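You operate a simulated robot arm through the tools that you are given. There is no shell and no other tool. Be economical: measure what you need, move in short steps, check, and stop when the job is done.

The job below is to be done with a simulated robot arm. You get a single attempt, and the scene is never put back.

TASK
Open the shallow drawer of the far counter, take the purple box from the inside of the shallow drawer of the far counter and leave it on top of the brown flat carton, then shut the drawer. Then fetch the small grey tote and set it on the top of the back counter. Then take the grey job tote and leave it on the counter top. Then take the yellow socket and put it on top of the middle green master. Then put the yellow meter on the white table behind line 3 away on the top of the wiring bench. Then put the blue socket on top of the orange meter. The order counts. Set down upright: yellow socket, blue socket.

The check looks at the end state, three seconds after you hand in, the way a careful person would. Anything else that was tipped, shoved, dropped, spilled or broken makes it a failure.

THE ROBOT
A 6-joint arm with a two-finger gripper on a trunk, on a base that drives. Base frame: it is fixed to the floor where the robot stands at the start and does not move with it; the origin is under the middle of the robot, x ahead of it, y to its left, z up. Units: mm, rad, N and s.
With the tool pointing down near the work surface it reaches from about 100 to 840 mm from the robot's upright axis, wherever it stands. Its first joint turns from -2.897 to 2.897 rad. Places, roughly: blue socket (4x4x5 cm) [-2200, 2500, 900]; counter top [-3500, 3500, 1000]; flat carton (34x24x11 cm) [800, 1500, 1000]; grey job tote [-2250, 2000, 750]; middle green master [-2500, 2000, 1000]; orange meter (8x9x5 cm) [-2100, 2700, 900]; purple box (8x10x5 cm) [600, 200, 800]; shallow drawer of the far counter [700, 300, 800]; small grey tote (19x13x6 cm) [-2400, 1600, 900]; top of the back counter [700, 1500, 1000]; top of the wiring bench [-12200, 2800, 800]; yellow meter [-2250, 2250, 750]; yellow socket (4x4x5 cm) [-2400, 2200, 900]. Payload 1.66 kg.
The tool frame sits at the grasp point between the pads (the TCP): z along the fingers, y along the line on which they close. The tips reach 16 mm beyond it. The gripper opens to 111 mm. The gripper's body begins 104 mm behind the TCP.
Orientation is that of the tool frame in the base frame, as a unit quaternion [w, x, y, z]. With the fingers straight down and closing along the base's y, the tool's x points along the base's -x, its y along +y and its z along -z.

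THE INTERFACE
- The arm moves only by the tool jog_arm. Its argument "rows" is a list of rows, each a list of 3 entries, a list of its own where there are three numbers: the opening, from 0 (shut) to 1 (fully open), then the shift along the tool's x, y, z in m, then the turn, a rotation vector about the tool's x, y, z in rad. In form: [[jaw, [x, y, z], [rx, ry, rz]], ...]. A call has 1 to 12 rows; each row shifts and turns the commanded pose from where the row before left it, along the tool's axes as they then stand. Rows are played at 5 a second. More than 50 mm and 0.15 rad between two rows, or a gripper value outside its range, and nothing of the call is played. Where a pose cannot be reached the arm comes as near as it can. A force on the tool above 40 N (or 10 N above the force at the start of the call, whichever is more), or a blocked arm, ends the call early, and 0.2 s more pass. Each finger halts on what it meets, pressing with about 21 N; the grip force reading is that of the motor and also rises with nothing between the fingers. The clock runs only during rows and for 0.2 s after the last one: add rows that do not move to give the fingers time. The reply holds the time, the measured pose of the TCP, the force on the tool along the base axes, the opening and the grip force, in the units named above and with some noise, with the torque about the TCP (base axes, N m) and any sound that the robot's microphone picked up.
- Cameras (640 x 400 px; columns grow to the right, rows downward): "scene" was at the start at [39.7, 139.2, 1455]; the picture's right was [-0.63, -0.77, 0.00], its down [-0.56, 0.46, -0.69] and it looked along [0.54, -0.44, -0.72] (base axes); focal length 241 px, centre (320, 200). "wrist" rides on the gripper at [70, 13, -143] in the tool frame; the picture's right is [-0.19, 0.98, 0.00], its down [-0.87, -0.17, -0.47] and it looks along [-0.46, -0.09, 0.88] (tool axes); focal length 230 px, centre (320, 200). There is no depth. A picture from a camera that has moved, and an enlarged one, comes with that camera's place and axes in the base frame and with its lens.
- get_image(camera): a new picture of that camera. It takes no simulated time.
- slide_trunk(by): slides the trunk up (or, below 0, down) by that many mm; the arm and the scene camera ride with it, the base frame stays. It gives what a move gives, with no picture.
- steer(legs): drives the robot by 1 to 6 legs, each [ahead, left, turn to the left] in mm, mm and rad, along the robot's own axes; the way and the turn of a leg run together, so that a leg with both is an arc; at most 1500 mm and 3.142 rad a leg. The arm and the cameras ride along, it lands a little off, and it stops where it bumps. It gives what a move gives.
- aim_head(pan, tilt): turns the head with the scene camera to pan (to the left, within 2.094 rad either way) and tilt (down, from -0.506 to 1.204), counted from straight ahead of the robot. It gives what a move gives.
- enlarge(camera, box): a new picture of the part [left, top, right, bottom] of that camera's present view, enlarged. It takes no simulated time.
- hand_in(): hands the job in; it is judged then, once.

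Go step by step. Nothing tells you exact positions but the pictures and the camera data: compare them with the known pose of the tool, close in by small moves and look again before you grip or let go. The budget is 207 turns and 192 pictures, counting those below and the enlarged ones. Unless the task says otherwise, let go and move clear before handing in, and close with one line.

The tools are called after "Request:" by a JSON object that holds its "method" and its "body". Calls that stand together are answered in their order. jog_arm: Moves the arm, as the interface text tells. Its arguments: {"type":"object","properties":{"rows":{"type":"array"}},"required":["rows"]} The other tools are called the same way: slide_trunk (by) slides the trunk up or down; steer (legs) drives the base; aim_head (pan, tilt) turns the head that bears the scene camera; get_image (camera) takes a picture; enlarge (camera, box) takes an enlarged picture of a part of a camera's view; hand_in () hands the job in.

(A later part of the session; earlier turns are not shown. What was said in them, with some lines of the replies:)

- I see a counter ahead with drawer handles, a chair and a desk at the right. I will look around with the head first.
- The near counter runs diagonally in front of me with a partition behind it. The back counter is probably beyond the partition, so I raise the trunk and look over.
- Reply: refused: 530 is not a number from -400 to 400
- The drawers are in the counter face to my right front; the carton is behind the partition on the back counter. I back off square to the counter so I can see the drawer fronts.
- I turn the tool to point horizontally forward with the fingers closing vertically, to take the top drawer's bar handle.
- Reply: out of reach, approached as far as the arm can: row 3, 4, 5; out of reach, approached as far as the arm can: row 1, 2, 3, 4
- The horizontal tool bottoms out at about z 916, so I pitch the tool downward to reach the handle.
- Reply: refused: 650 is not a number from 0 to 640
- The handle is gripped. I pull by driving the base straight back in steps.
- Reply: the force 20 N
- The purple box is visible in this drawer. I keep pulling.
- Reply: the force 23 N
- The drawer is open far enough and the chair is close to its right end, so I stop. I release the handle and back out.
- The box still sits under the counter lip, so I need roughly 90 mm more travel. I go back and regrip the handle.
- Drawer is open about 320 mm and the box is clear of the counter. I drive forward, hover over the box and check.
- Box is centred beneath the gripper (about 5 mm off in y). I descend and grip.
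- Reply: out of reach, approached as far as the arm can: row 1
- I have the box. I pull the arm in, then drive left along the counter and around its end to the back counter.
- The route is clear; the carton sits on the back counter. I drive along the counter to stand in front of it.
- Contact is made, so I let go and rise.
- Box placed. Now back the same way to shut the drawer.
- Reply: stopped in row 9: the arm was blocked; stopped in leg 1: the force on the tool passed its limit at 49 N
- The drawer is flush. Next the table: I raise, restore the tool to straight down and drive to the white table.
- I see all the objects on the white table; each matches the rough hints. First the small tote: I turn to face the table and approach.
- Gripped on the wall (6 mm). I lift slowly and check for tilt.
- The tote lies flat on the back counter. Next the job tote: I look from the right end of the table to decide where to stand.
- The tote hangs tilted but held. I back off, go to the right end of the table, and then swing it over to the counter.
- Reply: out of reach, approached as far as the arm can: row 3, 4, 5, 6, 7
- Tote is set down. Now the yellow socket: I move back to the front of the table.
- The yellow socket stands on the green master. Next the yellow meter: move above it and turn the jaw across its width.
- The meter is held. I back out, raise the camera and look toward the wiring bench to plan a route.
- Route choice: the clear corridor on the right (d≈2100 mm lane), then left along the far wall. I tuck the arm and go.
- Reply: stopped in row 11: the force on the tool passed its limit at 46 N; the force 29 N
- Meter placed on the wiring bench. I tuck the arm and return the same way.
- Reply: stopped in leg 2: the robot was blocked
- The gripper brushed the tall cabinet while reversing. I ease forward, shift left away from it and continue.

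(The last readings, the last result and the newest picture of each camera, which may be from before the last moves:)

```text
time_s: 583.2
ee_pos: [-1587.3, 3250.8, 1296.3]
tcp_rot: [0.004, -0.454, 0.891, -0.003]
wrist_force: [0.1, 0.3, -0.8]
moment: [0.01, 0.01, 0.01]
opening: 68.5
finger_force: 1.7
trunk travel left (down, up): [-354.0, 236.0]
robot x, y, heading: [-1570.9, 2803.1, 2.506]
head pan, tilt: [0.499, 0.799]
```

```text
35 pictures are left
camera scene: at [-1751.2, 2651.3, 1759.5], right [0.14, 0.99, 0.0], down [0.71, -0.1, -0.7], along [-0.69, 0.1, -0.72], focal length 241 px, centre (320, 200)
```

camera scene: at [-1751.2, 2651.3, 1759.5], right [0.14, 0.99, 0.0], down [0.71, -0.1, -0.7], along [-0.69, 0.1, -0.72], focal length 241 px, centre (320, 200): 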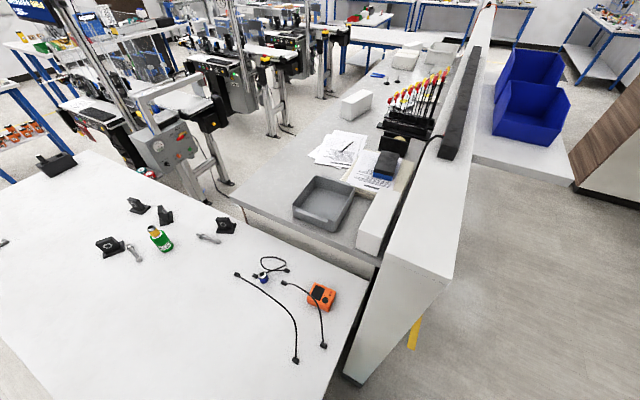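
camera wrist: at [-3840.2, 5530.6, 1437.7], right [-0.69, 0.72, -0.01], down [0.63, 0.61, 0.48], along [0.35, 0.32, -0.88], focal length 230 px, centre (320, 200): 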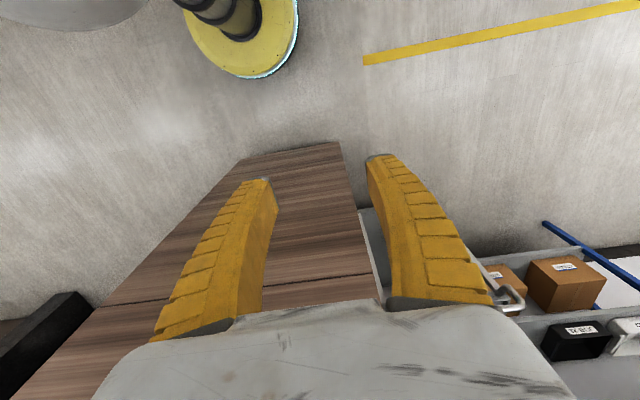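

Request:
{"method": "slide_trunk", "body": {"by": 150}}

Request:
{"method": "jog_arm", "body": {"rows": [[0.6, [0.0495, 0, 0], [0, 0, 0]], [0.6, [0.0495, 0, 0], [0, 0, 0]], [0.6, [0.0495, 0, 0], [0, 0, 0]], [0.6, [0.0495, 0, 0], [0, 0, 0]], [0.6, [0.0495, 0, 0], [0, 0, 0]], [0.6, [0.0495, 0, 0], [0, 0, 0]], [0.6, [0.0495, 0, 0], [0, 0, 0]], [0.6, [0.0495, 0, 0], [0, 0, 0]], [0.6, [0.0495, 0, 0], [0, 0, 0]], [0.6, [0.0495, 0, 0], [0, 0, 0]], [0.6, [0.0495, 0, 0], [0, 0, 0]], [0.6, [0.0495, 0, 0], [0, 0, 0]]]}}

Request:
{"method": "jog_arm", "body": {"rows": [[0.6, [0.0495, 0.008, 0], [0, 0, 0]], [0.6, [0.0495, 0.009, 0], [0, 0, 0]], [0.6, [0.0495, 0.009, 0], [0, 0, 0]], [0.6, [0.0495, 0.009, 0], [0, 0, 0]], [0.6, [0.0495, 0.009, 0], [0, 0, 0]], [0.6, [0.0495, 0.009, 0], [0, 0, 0]], [0.6, [0.0495, 0.009, 0], [0, 0, 0]], [0.6, [0.0495, 0.009, 0], [0, 0, 0]], [0.6, [0, 0, 0], [0, 0, 0]]]}}

Request:
{"method": "get_image", "body": {"camera": "wrist"}}

```text
time_s: 585.0
ee_pos: [-1589.0, 3251.7, 1446.2]
tcp_rot: [0.004, -0.454, 0.891, -0.002]
wrist_force: [0.1, 0.5, -0.3]
moment: [0.03, 0.01, 0.0]
opening: 68.6
finger_force: 1.2
trunk travel left (down, up): [-504.0, 86.0]
robot x, y, heading: [-1576.8, 2808.3, 2.506]
head pan, tilt: [0.499, 0.799]
```

```text
time_s: 587.6
ee_pos: [-1938.0, 2770.6, 1440.7]
tcp_rot: [0.004, -0.454, 0.891, -0.003]
wrist_force: [-0.8, -0.7, 0.0]
moment: [0.05, -0.05, 0.0]
opening: 68.4
finger_force: 1.6
trunk travel left (down, up): [-504.0, 86.0]
robot x, y, heading: [-1571.8, 2807.7, 2.504]
head pan, tilt: [0.499, 0.799]
```

```text
refused: row 1 steps farther than a row can; nothing moved
```

```text
34 pictures are left
camera wrist: at [-1991.9, 2722.4, 1582.2], right [-0.68, 0.73, -0.01], down [0.64, 0.6, 0.48], along [0.35, 0.32, -0.88], focal length 230 px, centre (320, 200)
```

wrist: 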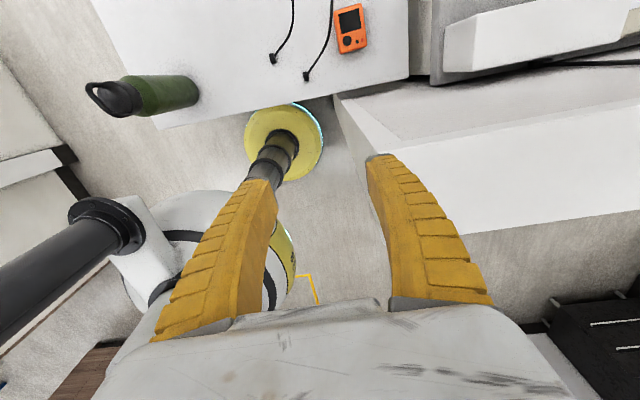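

Request:
{"method": "jog_arm", "body": {"rows": [[0.6, [0.0448, 0.008, 0], [0, 0, 0]], [0.6, [0.0448, 0.008, 0], [0, 0, 0]], [0.6, [0.0448, 0.008, 0], [0, 0, 0]], [0.6, [0.0448, 0.008, 0], [0, 0, 0]], [0.6, [0.0448, 0.008, 0], [0, 0, 0]], [0.6, [0.0448, 0.008, 0], [0, 0, 0]], [0.6, [0.0448, 0.008, 0], [0, 0, 0]], [0.6, [0.0448, 0.008, 0], [0, 0, 0]], [0.6, [0.0448, 0.008, 0], [0, 0, 0]], [0.6, [0, 0, 0], [0, 0, 0]]]}}

Request:
{"method": "slide_trunk", "body": {"by": -350}}

Request:
{"method": "get_image", "body": {"camera": "wrist"}}

```text
time_s: 589.8
ee_pos: [-2229.2, 2489.1, 1437.9]
tcp_rot: [0.002, -0.454, 0.891, -0.003]
wrist_force: [0.7, 0.4, -0.4]
moment: [-0.06, 0.05, 0.01]
opening: 68.5
finger_force: 1.5
trunk travel left (down, up): [-504.0, 86.0]
robot x, y, heading: [-1572.4, 2801.0, 2.498]
head pan, tilt: [0.499, 0.799]
```

```text
time_s: 593.2
ee_pos: [-2230.9, 2489.4, 1088.0]
tcp_rot: [0.003, -0.454, 0.891, -0.002]
wrist_force: [-0.4, -0.1, 0.0]
moment: [-0.01, -0.01, 0.0]
opening: 68.4
finger_force: 0.8
trunk travel left (down, up): [-154.0, 436.0]
robot x, y, heading: [-1572.1, 2804.1, 2.496]
head pan, tilt: [0.499, 0.799]
```

```text
33 pictures are left
camera wrist: at [-2284.0, 2439.3, 1229.7], right [-0.68, 0.73, -0.01], down [0.64, 0.6, 0.48], along [0.35, 0.32, -0.88], focal length 230 px, centre (320, 200)
```

wrist: 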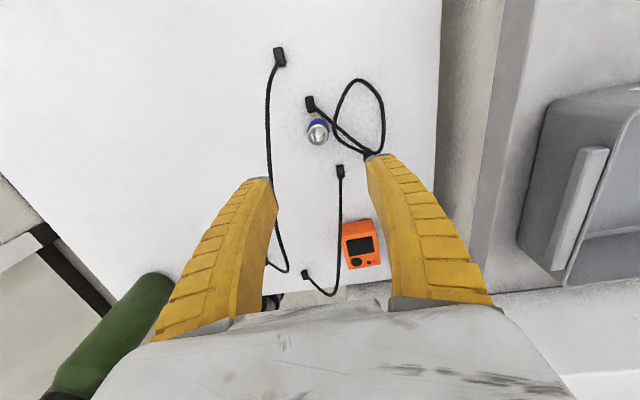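

Request:
{"method": "jog_arm", "body": {"rows": [[0.6, [-0.004, -0.003, 0.04], [0, 0, 0]], [0.6, [0, 0, 0.05], [0, 0, 0]], [0.6, [0, 0, 0.04], [0, 0, 0]], [0.6, [0, 0, 0.03], [0, 0, 0]], [0.6, [0, 0, 0], [0, 0, 0]]]}}

Request:
{"method": "get_image", "body": {"camera": "wrist"}}

```text
time_s: 594.4
ee_pos: [-2223.8, 2487.3, 928.6]
tcp_rot: [0.003, -0.454, 0.891, -0.003]
wrist_force: [-0.7, -0.6, -0.4]
moment: [-0.01, 0.02, 0.0]
opening: 68.2
finger_force: 1.3
trunk travel left (down, up): [-154.0, 436.0]
robot x, y, heading: [-1570.5, 2801.7, 2.5]
head pan, tilt: [0.499, 0.799]
```

```text
32 pictures are left
camera wrist: at [-2276.7, 2439.1, 1070.2], right [-0.68, 0.73, -0.01], down [0.64, 0.6, 0.48], along [0.35, 0.32, -0.88], focal length 230 px, centre (320, 200)
```

wrist: 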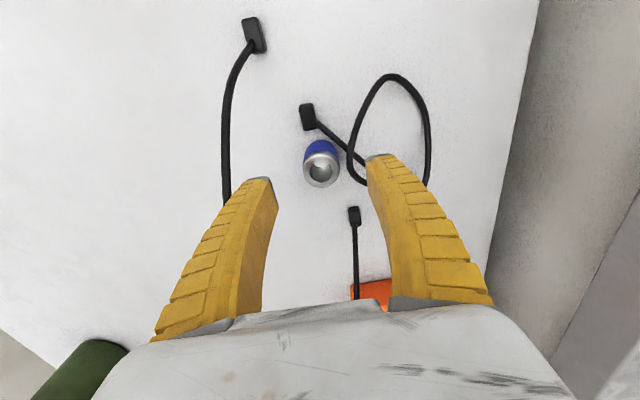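

Request:
{"method": "jog_arm", "body": {"rows": [[0.5, [-0.004, 0.001, 0.025], [0, 0, 0]], [0.5, [0, 0, 0.025], [0, 0, 0]], [0.5, [0, 0, 0.014], [0, 0, 0]], [0.5, [0, 0, 0], [0, 0, 0]], [0.4, [0, 0, 0], [0, 0, 0]], [0.2, [0, 0, 0], [0, 0, 0]], [0.2, [0, 0, 0], [0, 0, 0]]]}}

Request:
{"method": "get_image", "body": {"camera": "wrist"}}

```text
time_s: 596.0
ee_pos: [-2223.4, 2494.0, 861.5]
tcp_rot: [0.004, -0.454, 0.891, -0.003]
wrist_force: [-2.1, 0.1, 3.7]
moment: [-0.08, 0.03, 0.02]
opening: 29.2
finger_force: 20.3
trunk travel left (down, up): [-154.0, 436.0]
robot x, y, heading: [-1573.1, 2805.5, 2.503]
head pan, tilt: [0.499, 0.799]
```

```text
31 pictures are left
camera wrist: at [-2275.5, 2445.0, 1003.8], right [-0.68, 0.73, -0.01], down [0.64, 0.6, 0.48], along [0.35, 0.32, -0.88], focal length 230 px, centre (320, 200)
```

wrist: 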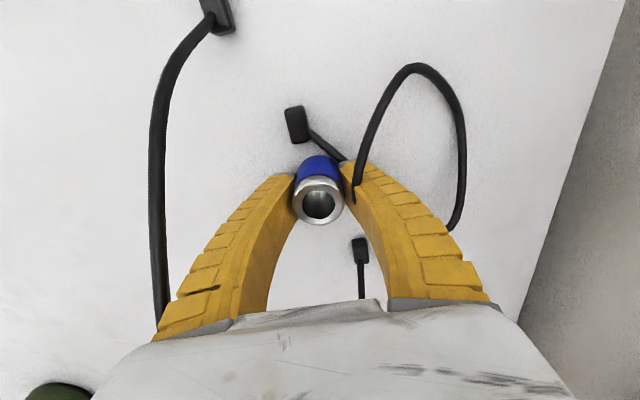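

Request:
{"method": "jog_arm", "body": {"rows": [[0.2, [0, 0, -0.005], [0, 0, 0]], [0.2, [0, 0, -0.005], [0, 0, 0]], [0.2, [0, 0, -0.01], [0, 0, 0]], [0.2, [0, 0, 0], [0, 0, 0]]]}}

Request:
{"method": "get_image", "body": {"camera": "wrist"}}

```text
time_s: 597.0
ee_pos: [-2223.3, 2491.9, 882.9]
tcp_rot: [0.003, -0.454, 0.891, -0.002]
wrist_force: [0.3, -0.5, -1.1]
moment: [0.02, -0.01, -0.01]
opening: 27.1
finger_force: 21.2
trunk travel left (down, up): [-154.0, 436.0]
robot x, y, heading: [-1570.3, 2802.1, 2.502]
head pan, tilt: [0.499, 0.799]
```

```text
30 pictures are left
camera wrist: at [-2276.0, 2443.0, 1024.8], right [-0.68, 0.73, -0.01], down [0.64, 0.6, 0.48], along [0.35, 0.32, -0.88], focal length 230 px, centre (320, 200)
```

wrist: 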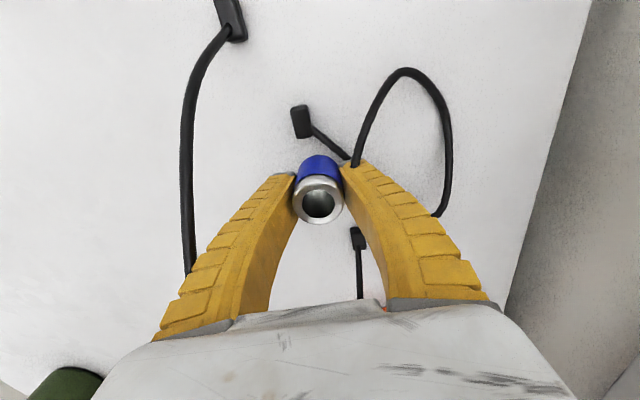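

Request:
{"method": "jog_arm", "body": {"rows": [[0.2, [0, 0, -0.03], [0, 0, 0]], [0.2, [0, 0, -0.05], [0, 0, 0]], [0.2, [0, 0, -0.05], [0, 0, 0]], [0.2, [-0.046, 0.0078, 0], [0, 0, 0]], [0.2, [-0.046, 0.0078, 0], [0, 0, 0]], [0.2, [-0.046, 0.0078, 0], [0, 0, 0]], [0.2, [-0.043, 0.0078, 0], [0, 0, 0]], [0.2, [0, 0, 0], [0, 0, 0]]]}}

Request:
{"method": "get_image", "body": {"camera": "wrist"}}

Request:
{"method": "get_image", "body": {"camera": "scene"}}

```text
time_s: 598.8
ee_pos: [-2143.6, 2655.8, 1015.3]
tcp_rot: [0.003, -0.454, 0.891, -0.002]
wrist_force: [-0.3, -1.3, -1.7]
moment: [0.04, 0.03, -0.02]
opening: 27.3
finger_force: 21.0
trunk travel left (down, up): [-154.0, 436.0]
robot x, y, heading: [-1572.4, 2805.9, 2.499]
head pan, tilt: [0.499, 0.799]
```

```text
29 pictures are left
camera wrist: at [-2196.0, 2606.5, 1157.1], right [-0.68, 0.73, -0.01], down [0.64, 0.6, 0.48], along [0.35, 0.32, -0.88], focal length 230 px, centre (320, 200)
```

wrist: 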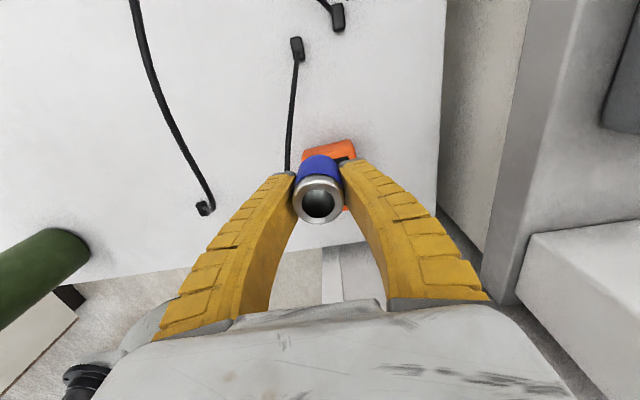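

```text
28 pictures are left
camera scene: at [-1751.7, 2651.4, 1559.4], right [0.14, 0.99, 0.0], down [0.71, -0.1, -0.7], along [-0.69, 0.1, -0.72], focal length 241 px, centre (320, 200)
```

scene: 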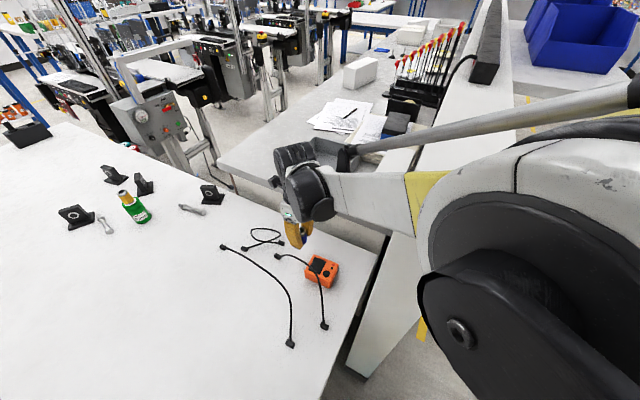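

Request:
{"method": "enlarge", "body": {"camera": "scene", "box": [270, 210, 370, 310]}}

```text
4.00 times, centred on (320, 260) of scene
camera zoom: at [-1751.7, 2651.4, 1559.4], right [0.14, 0.99, 0.0], down [0.71, -0.1, -0.7], along [-0.69, 0.1, -0.72], focal length 963 px, centre (320, -40)
```

zoom: 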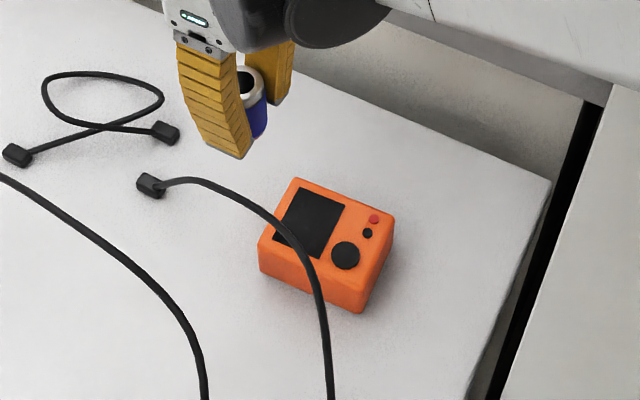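

Request:
{"method": "jog_arm", "body": {"rows": [[0.2, [-0.046, 0.012, 0], [0, 0, 0]], [0.2, [0, 0, 0.03], [0, 0, 0]], [0.2, [0, 0, 0.03], [0, 0, 0]], [0.2, [0, 0, 0.012], [0, 0, 0]], [0.2, [0, 0, 0], [0, 0, 0]]]}}

Request:
{"method": "enlarge", "body": {"camera": "scene", "box": [270, 210, 370, 310]}}

Request:
{"method": "get_image", "body": {"camera": "wrist"}}

```text
time_s: 600.0
ee_pos: [-2125.5, 2703.6, 941.4]
tcp_rot: [0.003, -0.455, 0.891, -0.003]
wrist_force: [0.1, -0.1, -1.4]
moment: [0.03, 0.0, 0.03]
opening: 27.1
finger_force: 20.8
trunk travel left (down, up): [-154.0, 436.0]
robot x, y, heading: [-1573.2, 2803.2, 2.507]
head pan, tilt: [0.499, 0.799]
```

```text
4.00 times, centred on (320, 260) of scene
camera zoom: at [-1751.7, 2651.4, 1559.4], right [0.14, 0.99, 0.0], down [0.71, -0.1, -0.7], along [-0.69, 0.1, -0.72], focal length 963 px, centre (320, -40)
```

zoom: 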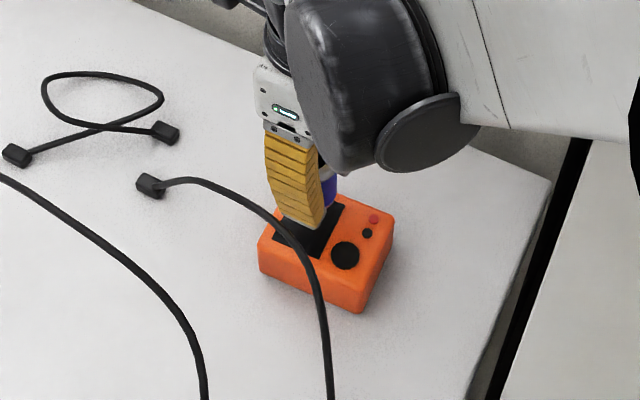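

```text
25 pictures are left
camera wrist: at [-2178.3, 2654.3, 1082.7], right [-0.68, 0.73, -0.01], down [0.64, 0.6, 0.48], along [0.35, 0.32, -0.88], focal length 230 px, centre (320, 200)
```

wrist: 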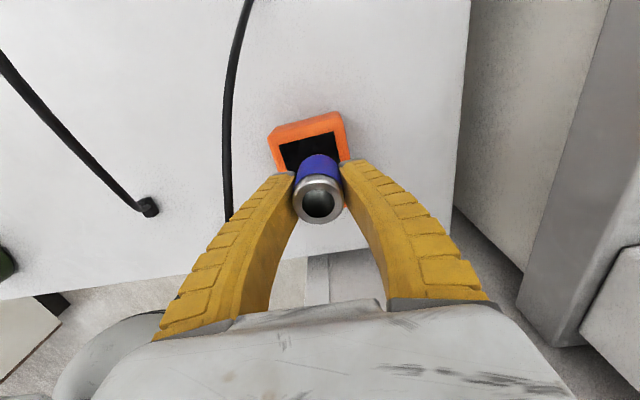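

Request:
{"method": "jog_arm", "body": {"rows": [[0.2, [0, -0.006, 0.01], [0, 0, 0]], [0.2, [0, 0, 0.01], [0, 0, 0]], [0.2, [0, 0, 0.004], [0, 0, 0]], [0.2, [0, 0, 0.003], [0, 0, 0]], [0.2, [0, 0, 0.003], [0, 0, 0]], [0.2, [0, 0, 0.0025], [0, 0, 0]], [0.2, [0, 0, 0.0025], [0, 0, 0]], [0.2, [0, 0, 0.0025], [0, 0, 0]]]}}

```text
time_s: 601.8
ee_pos: [-2119.2, 2699.2, 905.9]
tcp_rot: [0.003, -0.454, 0.891, -0.003]
wrist_force: [-0.7, 0.1, 13.0]
moment: [-0.07, 0.05, -0.01]
opening: 32.5
finger_force: 21.9
trunk travel left (down, up): [-154.0, 436.0]
robot x, y, heading: [-1575.2, 2803.7, 2.506]
head pan, tilt: [0.499, 0.799]
```

Request:
{"method": "enlarge", "body": {"camera": "scene", "box": [280, 220, 350, 290]}}

Request:
{"method": "get_image", "body": {"camera": "wrist"}}

```text
5.71 times, centred on (315, 255) of scene
camera zoom: at [-1750.5, 2651.8, 1559.7], right [0.14, 0.99, 0.0], down [0.71, -0.1, -0.7], along [-0.69, 0.1, -0.72], focal length 1376 px, centre (349, -114)
```

zoom: 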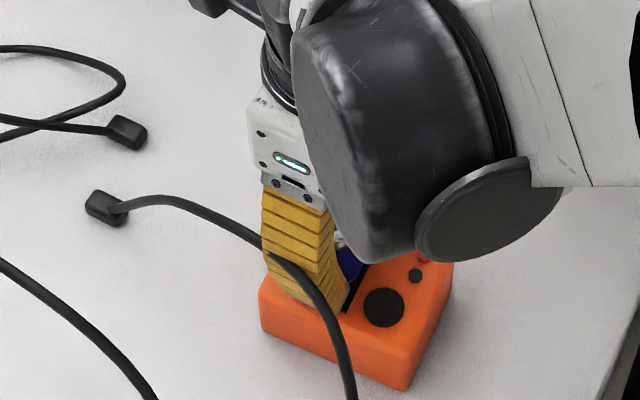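

```text
23 pictures are left
camera wrist: at [-2171.8, 2649.6, 1046.8], right [-0.68, 0.73, -0.01], down [0.64, 0.6, 0.48], along [0.35, 0.32, -0.88], focal length 230 px, centre (320, 200)
```

wrist: 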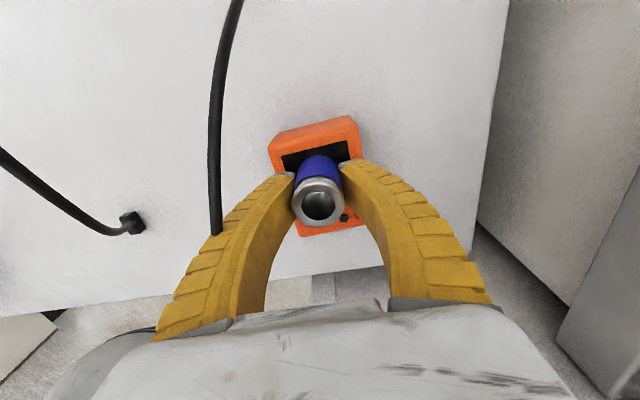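

Request:
{"method": "jog_arm", "body": {"rows": [[0.2, [0, 0, -0.001], [0, 0, 0]], [0.32, [0, 0, 0], [0, 0, 0]], [0.4, [0, 0, 0], [0, 0, 0]], [0.5, [0, 0, 0], [0, 0, 0]], [0.5, [0, 0, -0.015], [0, 0, 0]], [0.5, [0, 0, -0.03], [0, 0, 0]], [0.5, [0, 0, -0.05], [0, 0, 0]], [0.5, [0, 0, -0.05], [0, 0, 0]], [0.5, [0, 0, -0.05], [0, 0, 0]], [0.5, [0, 0, 0], [0, 0, 0]]]}}

Request:
{"method": "get_image", "body": {"camera": "wrist"}}

Request:
{"method": "enlarge", "body": {"camera": "scene", "box": [270, 210, 370, 310]}}

```text
time_s: 604.0
ee_pos: [-2120.3, 2696.9, 1100.5]
tcp_rot: [0.002, -0.455, 0.891, -0.002]
wrist_force: [0.5, -0.4, -0.2]
moment: [-0.02, -0.01, 0.02]
opening: 57.5
finger_force: 1.8
trunk travel left (down, up): [-154.0, 436.0]
robot x, y, heading: [-1570.1, 2801.8, 2.501]
head pan, tilt: [0.499, 0.799]
```

```text
22 pictures are left
camera wrist: at [-2172.9, 2647.4, 1243.6], right [-0.68, 0.73, -0.01], down [0.64, 0.6, 0.48], along [0.35, 0.32, -0.88], focal length 230 px, centre (320, 200)
```

wrist: 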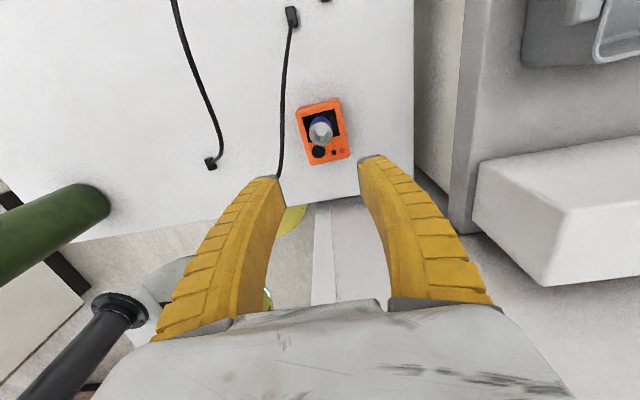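

```text
4.00 times, centred on (320, 260) of scene
camera zoom: at [-1751.6, 2651.5, 1559.4], right [0.14, 0.99, 0.0], down [0.71, -0.1, -0.7], along [-0.69, 0.1, -0.72], focal length 963 px, centre (320, -40)
```

zoom: 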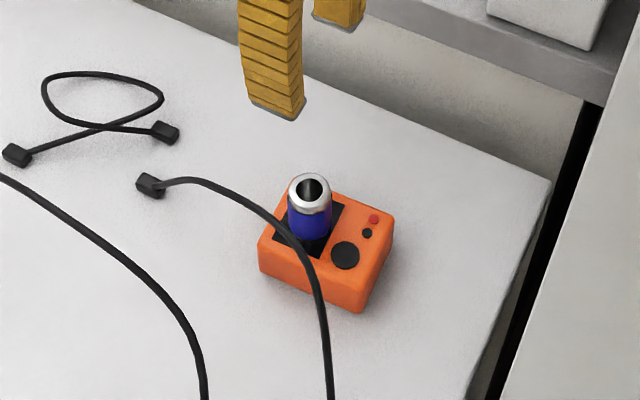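

The blue socket stands upright on the orange meter, and the gripper is clear of it. All the steps are done in order, so I hand in.

Request:
{"method": "hand_in", "body": {}}

```text
The job is handed in.
```

All six steps were done in the order given and the job is handed in. The gripper brushed the tall wooden cabinet once while reversing, and a wrist picture afterwards showed it still standing.
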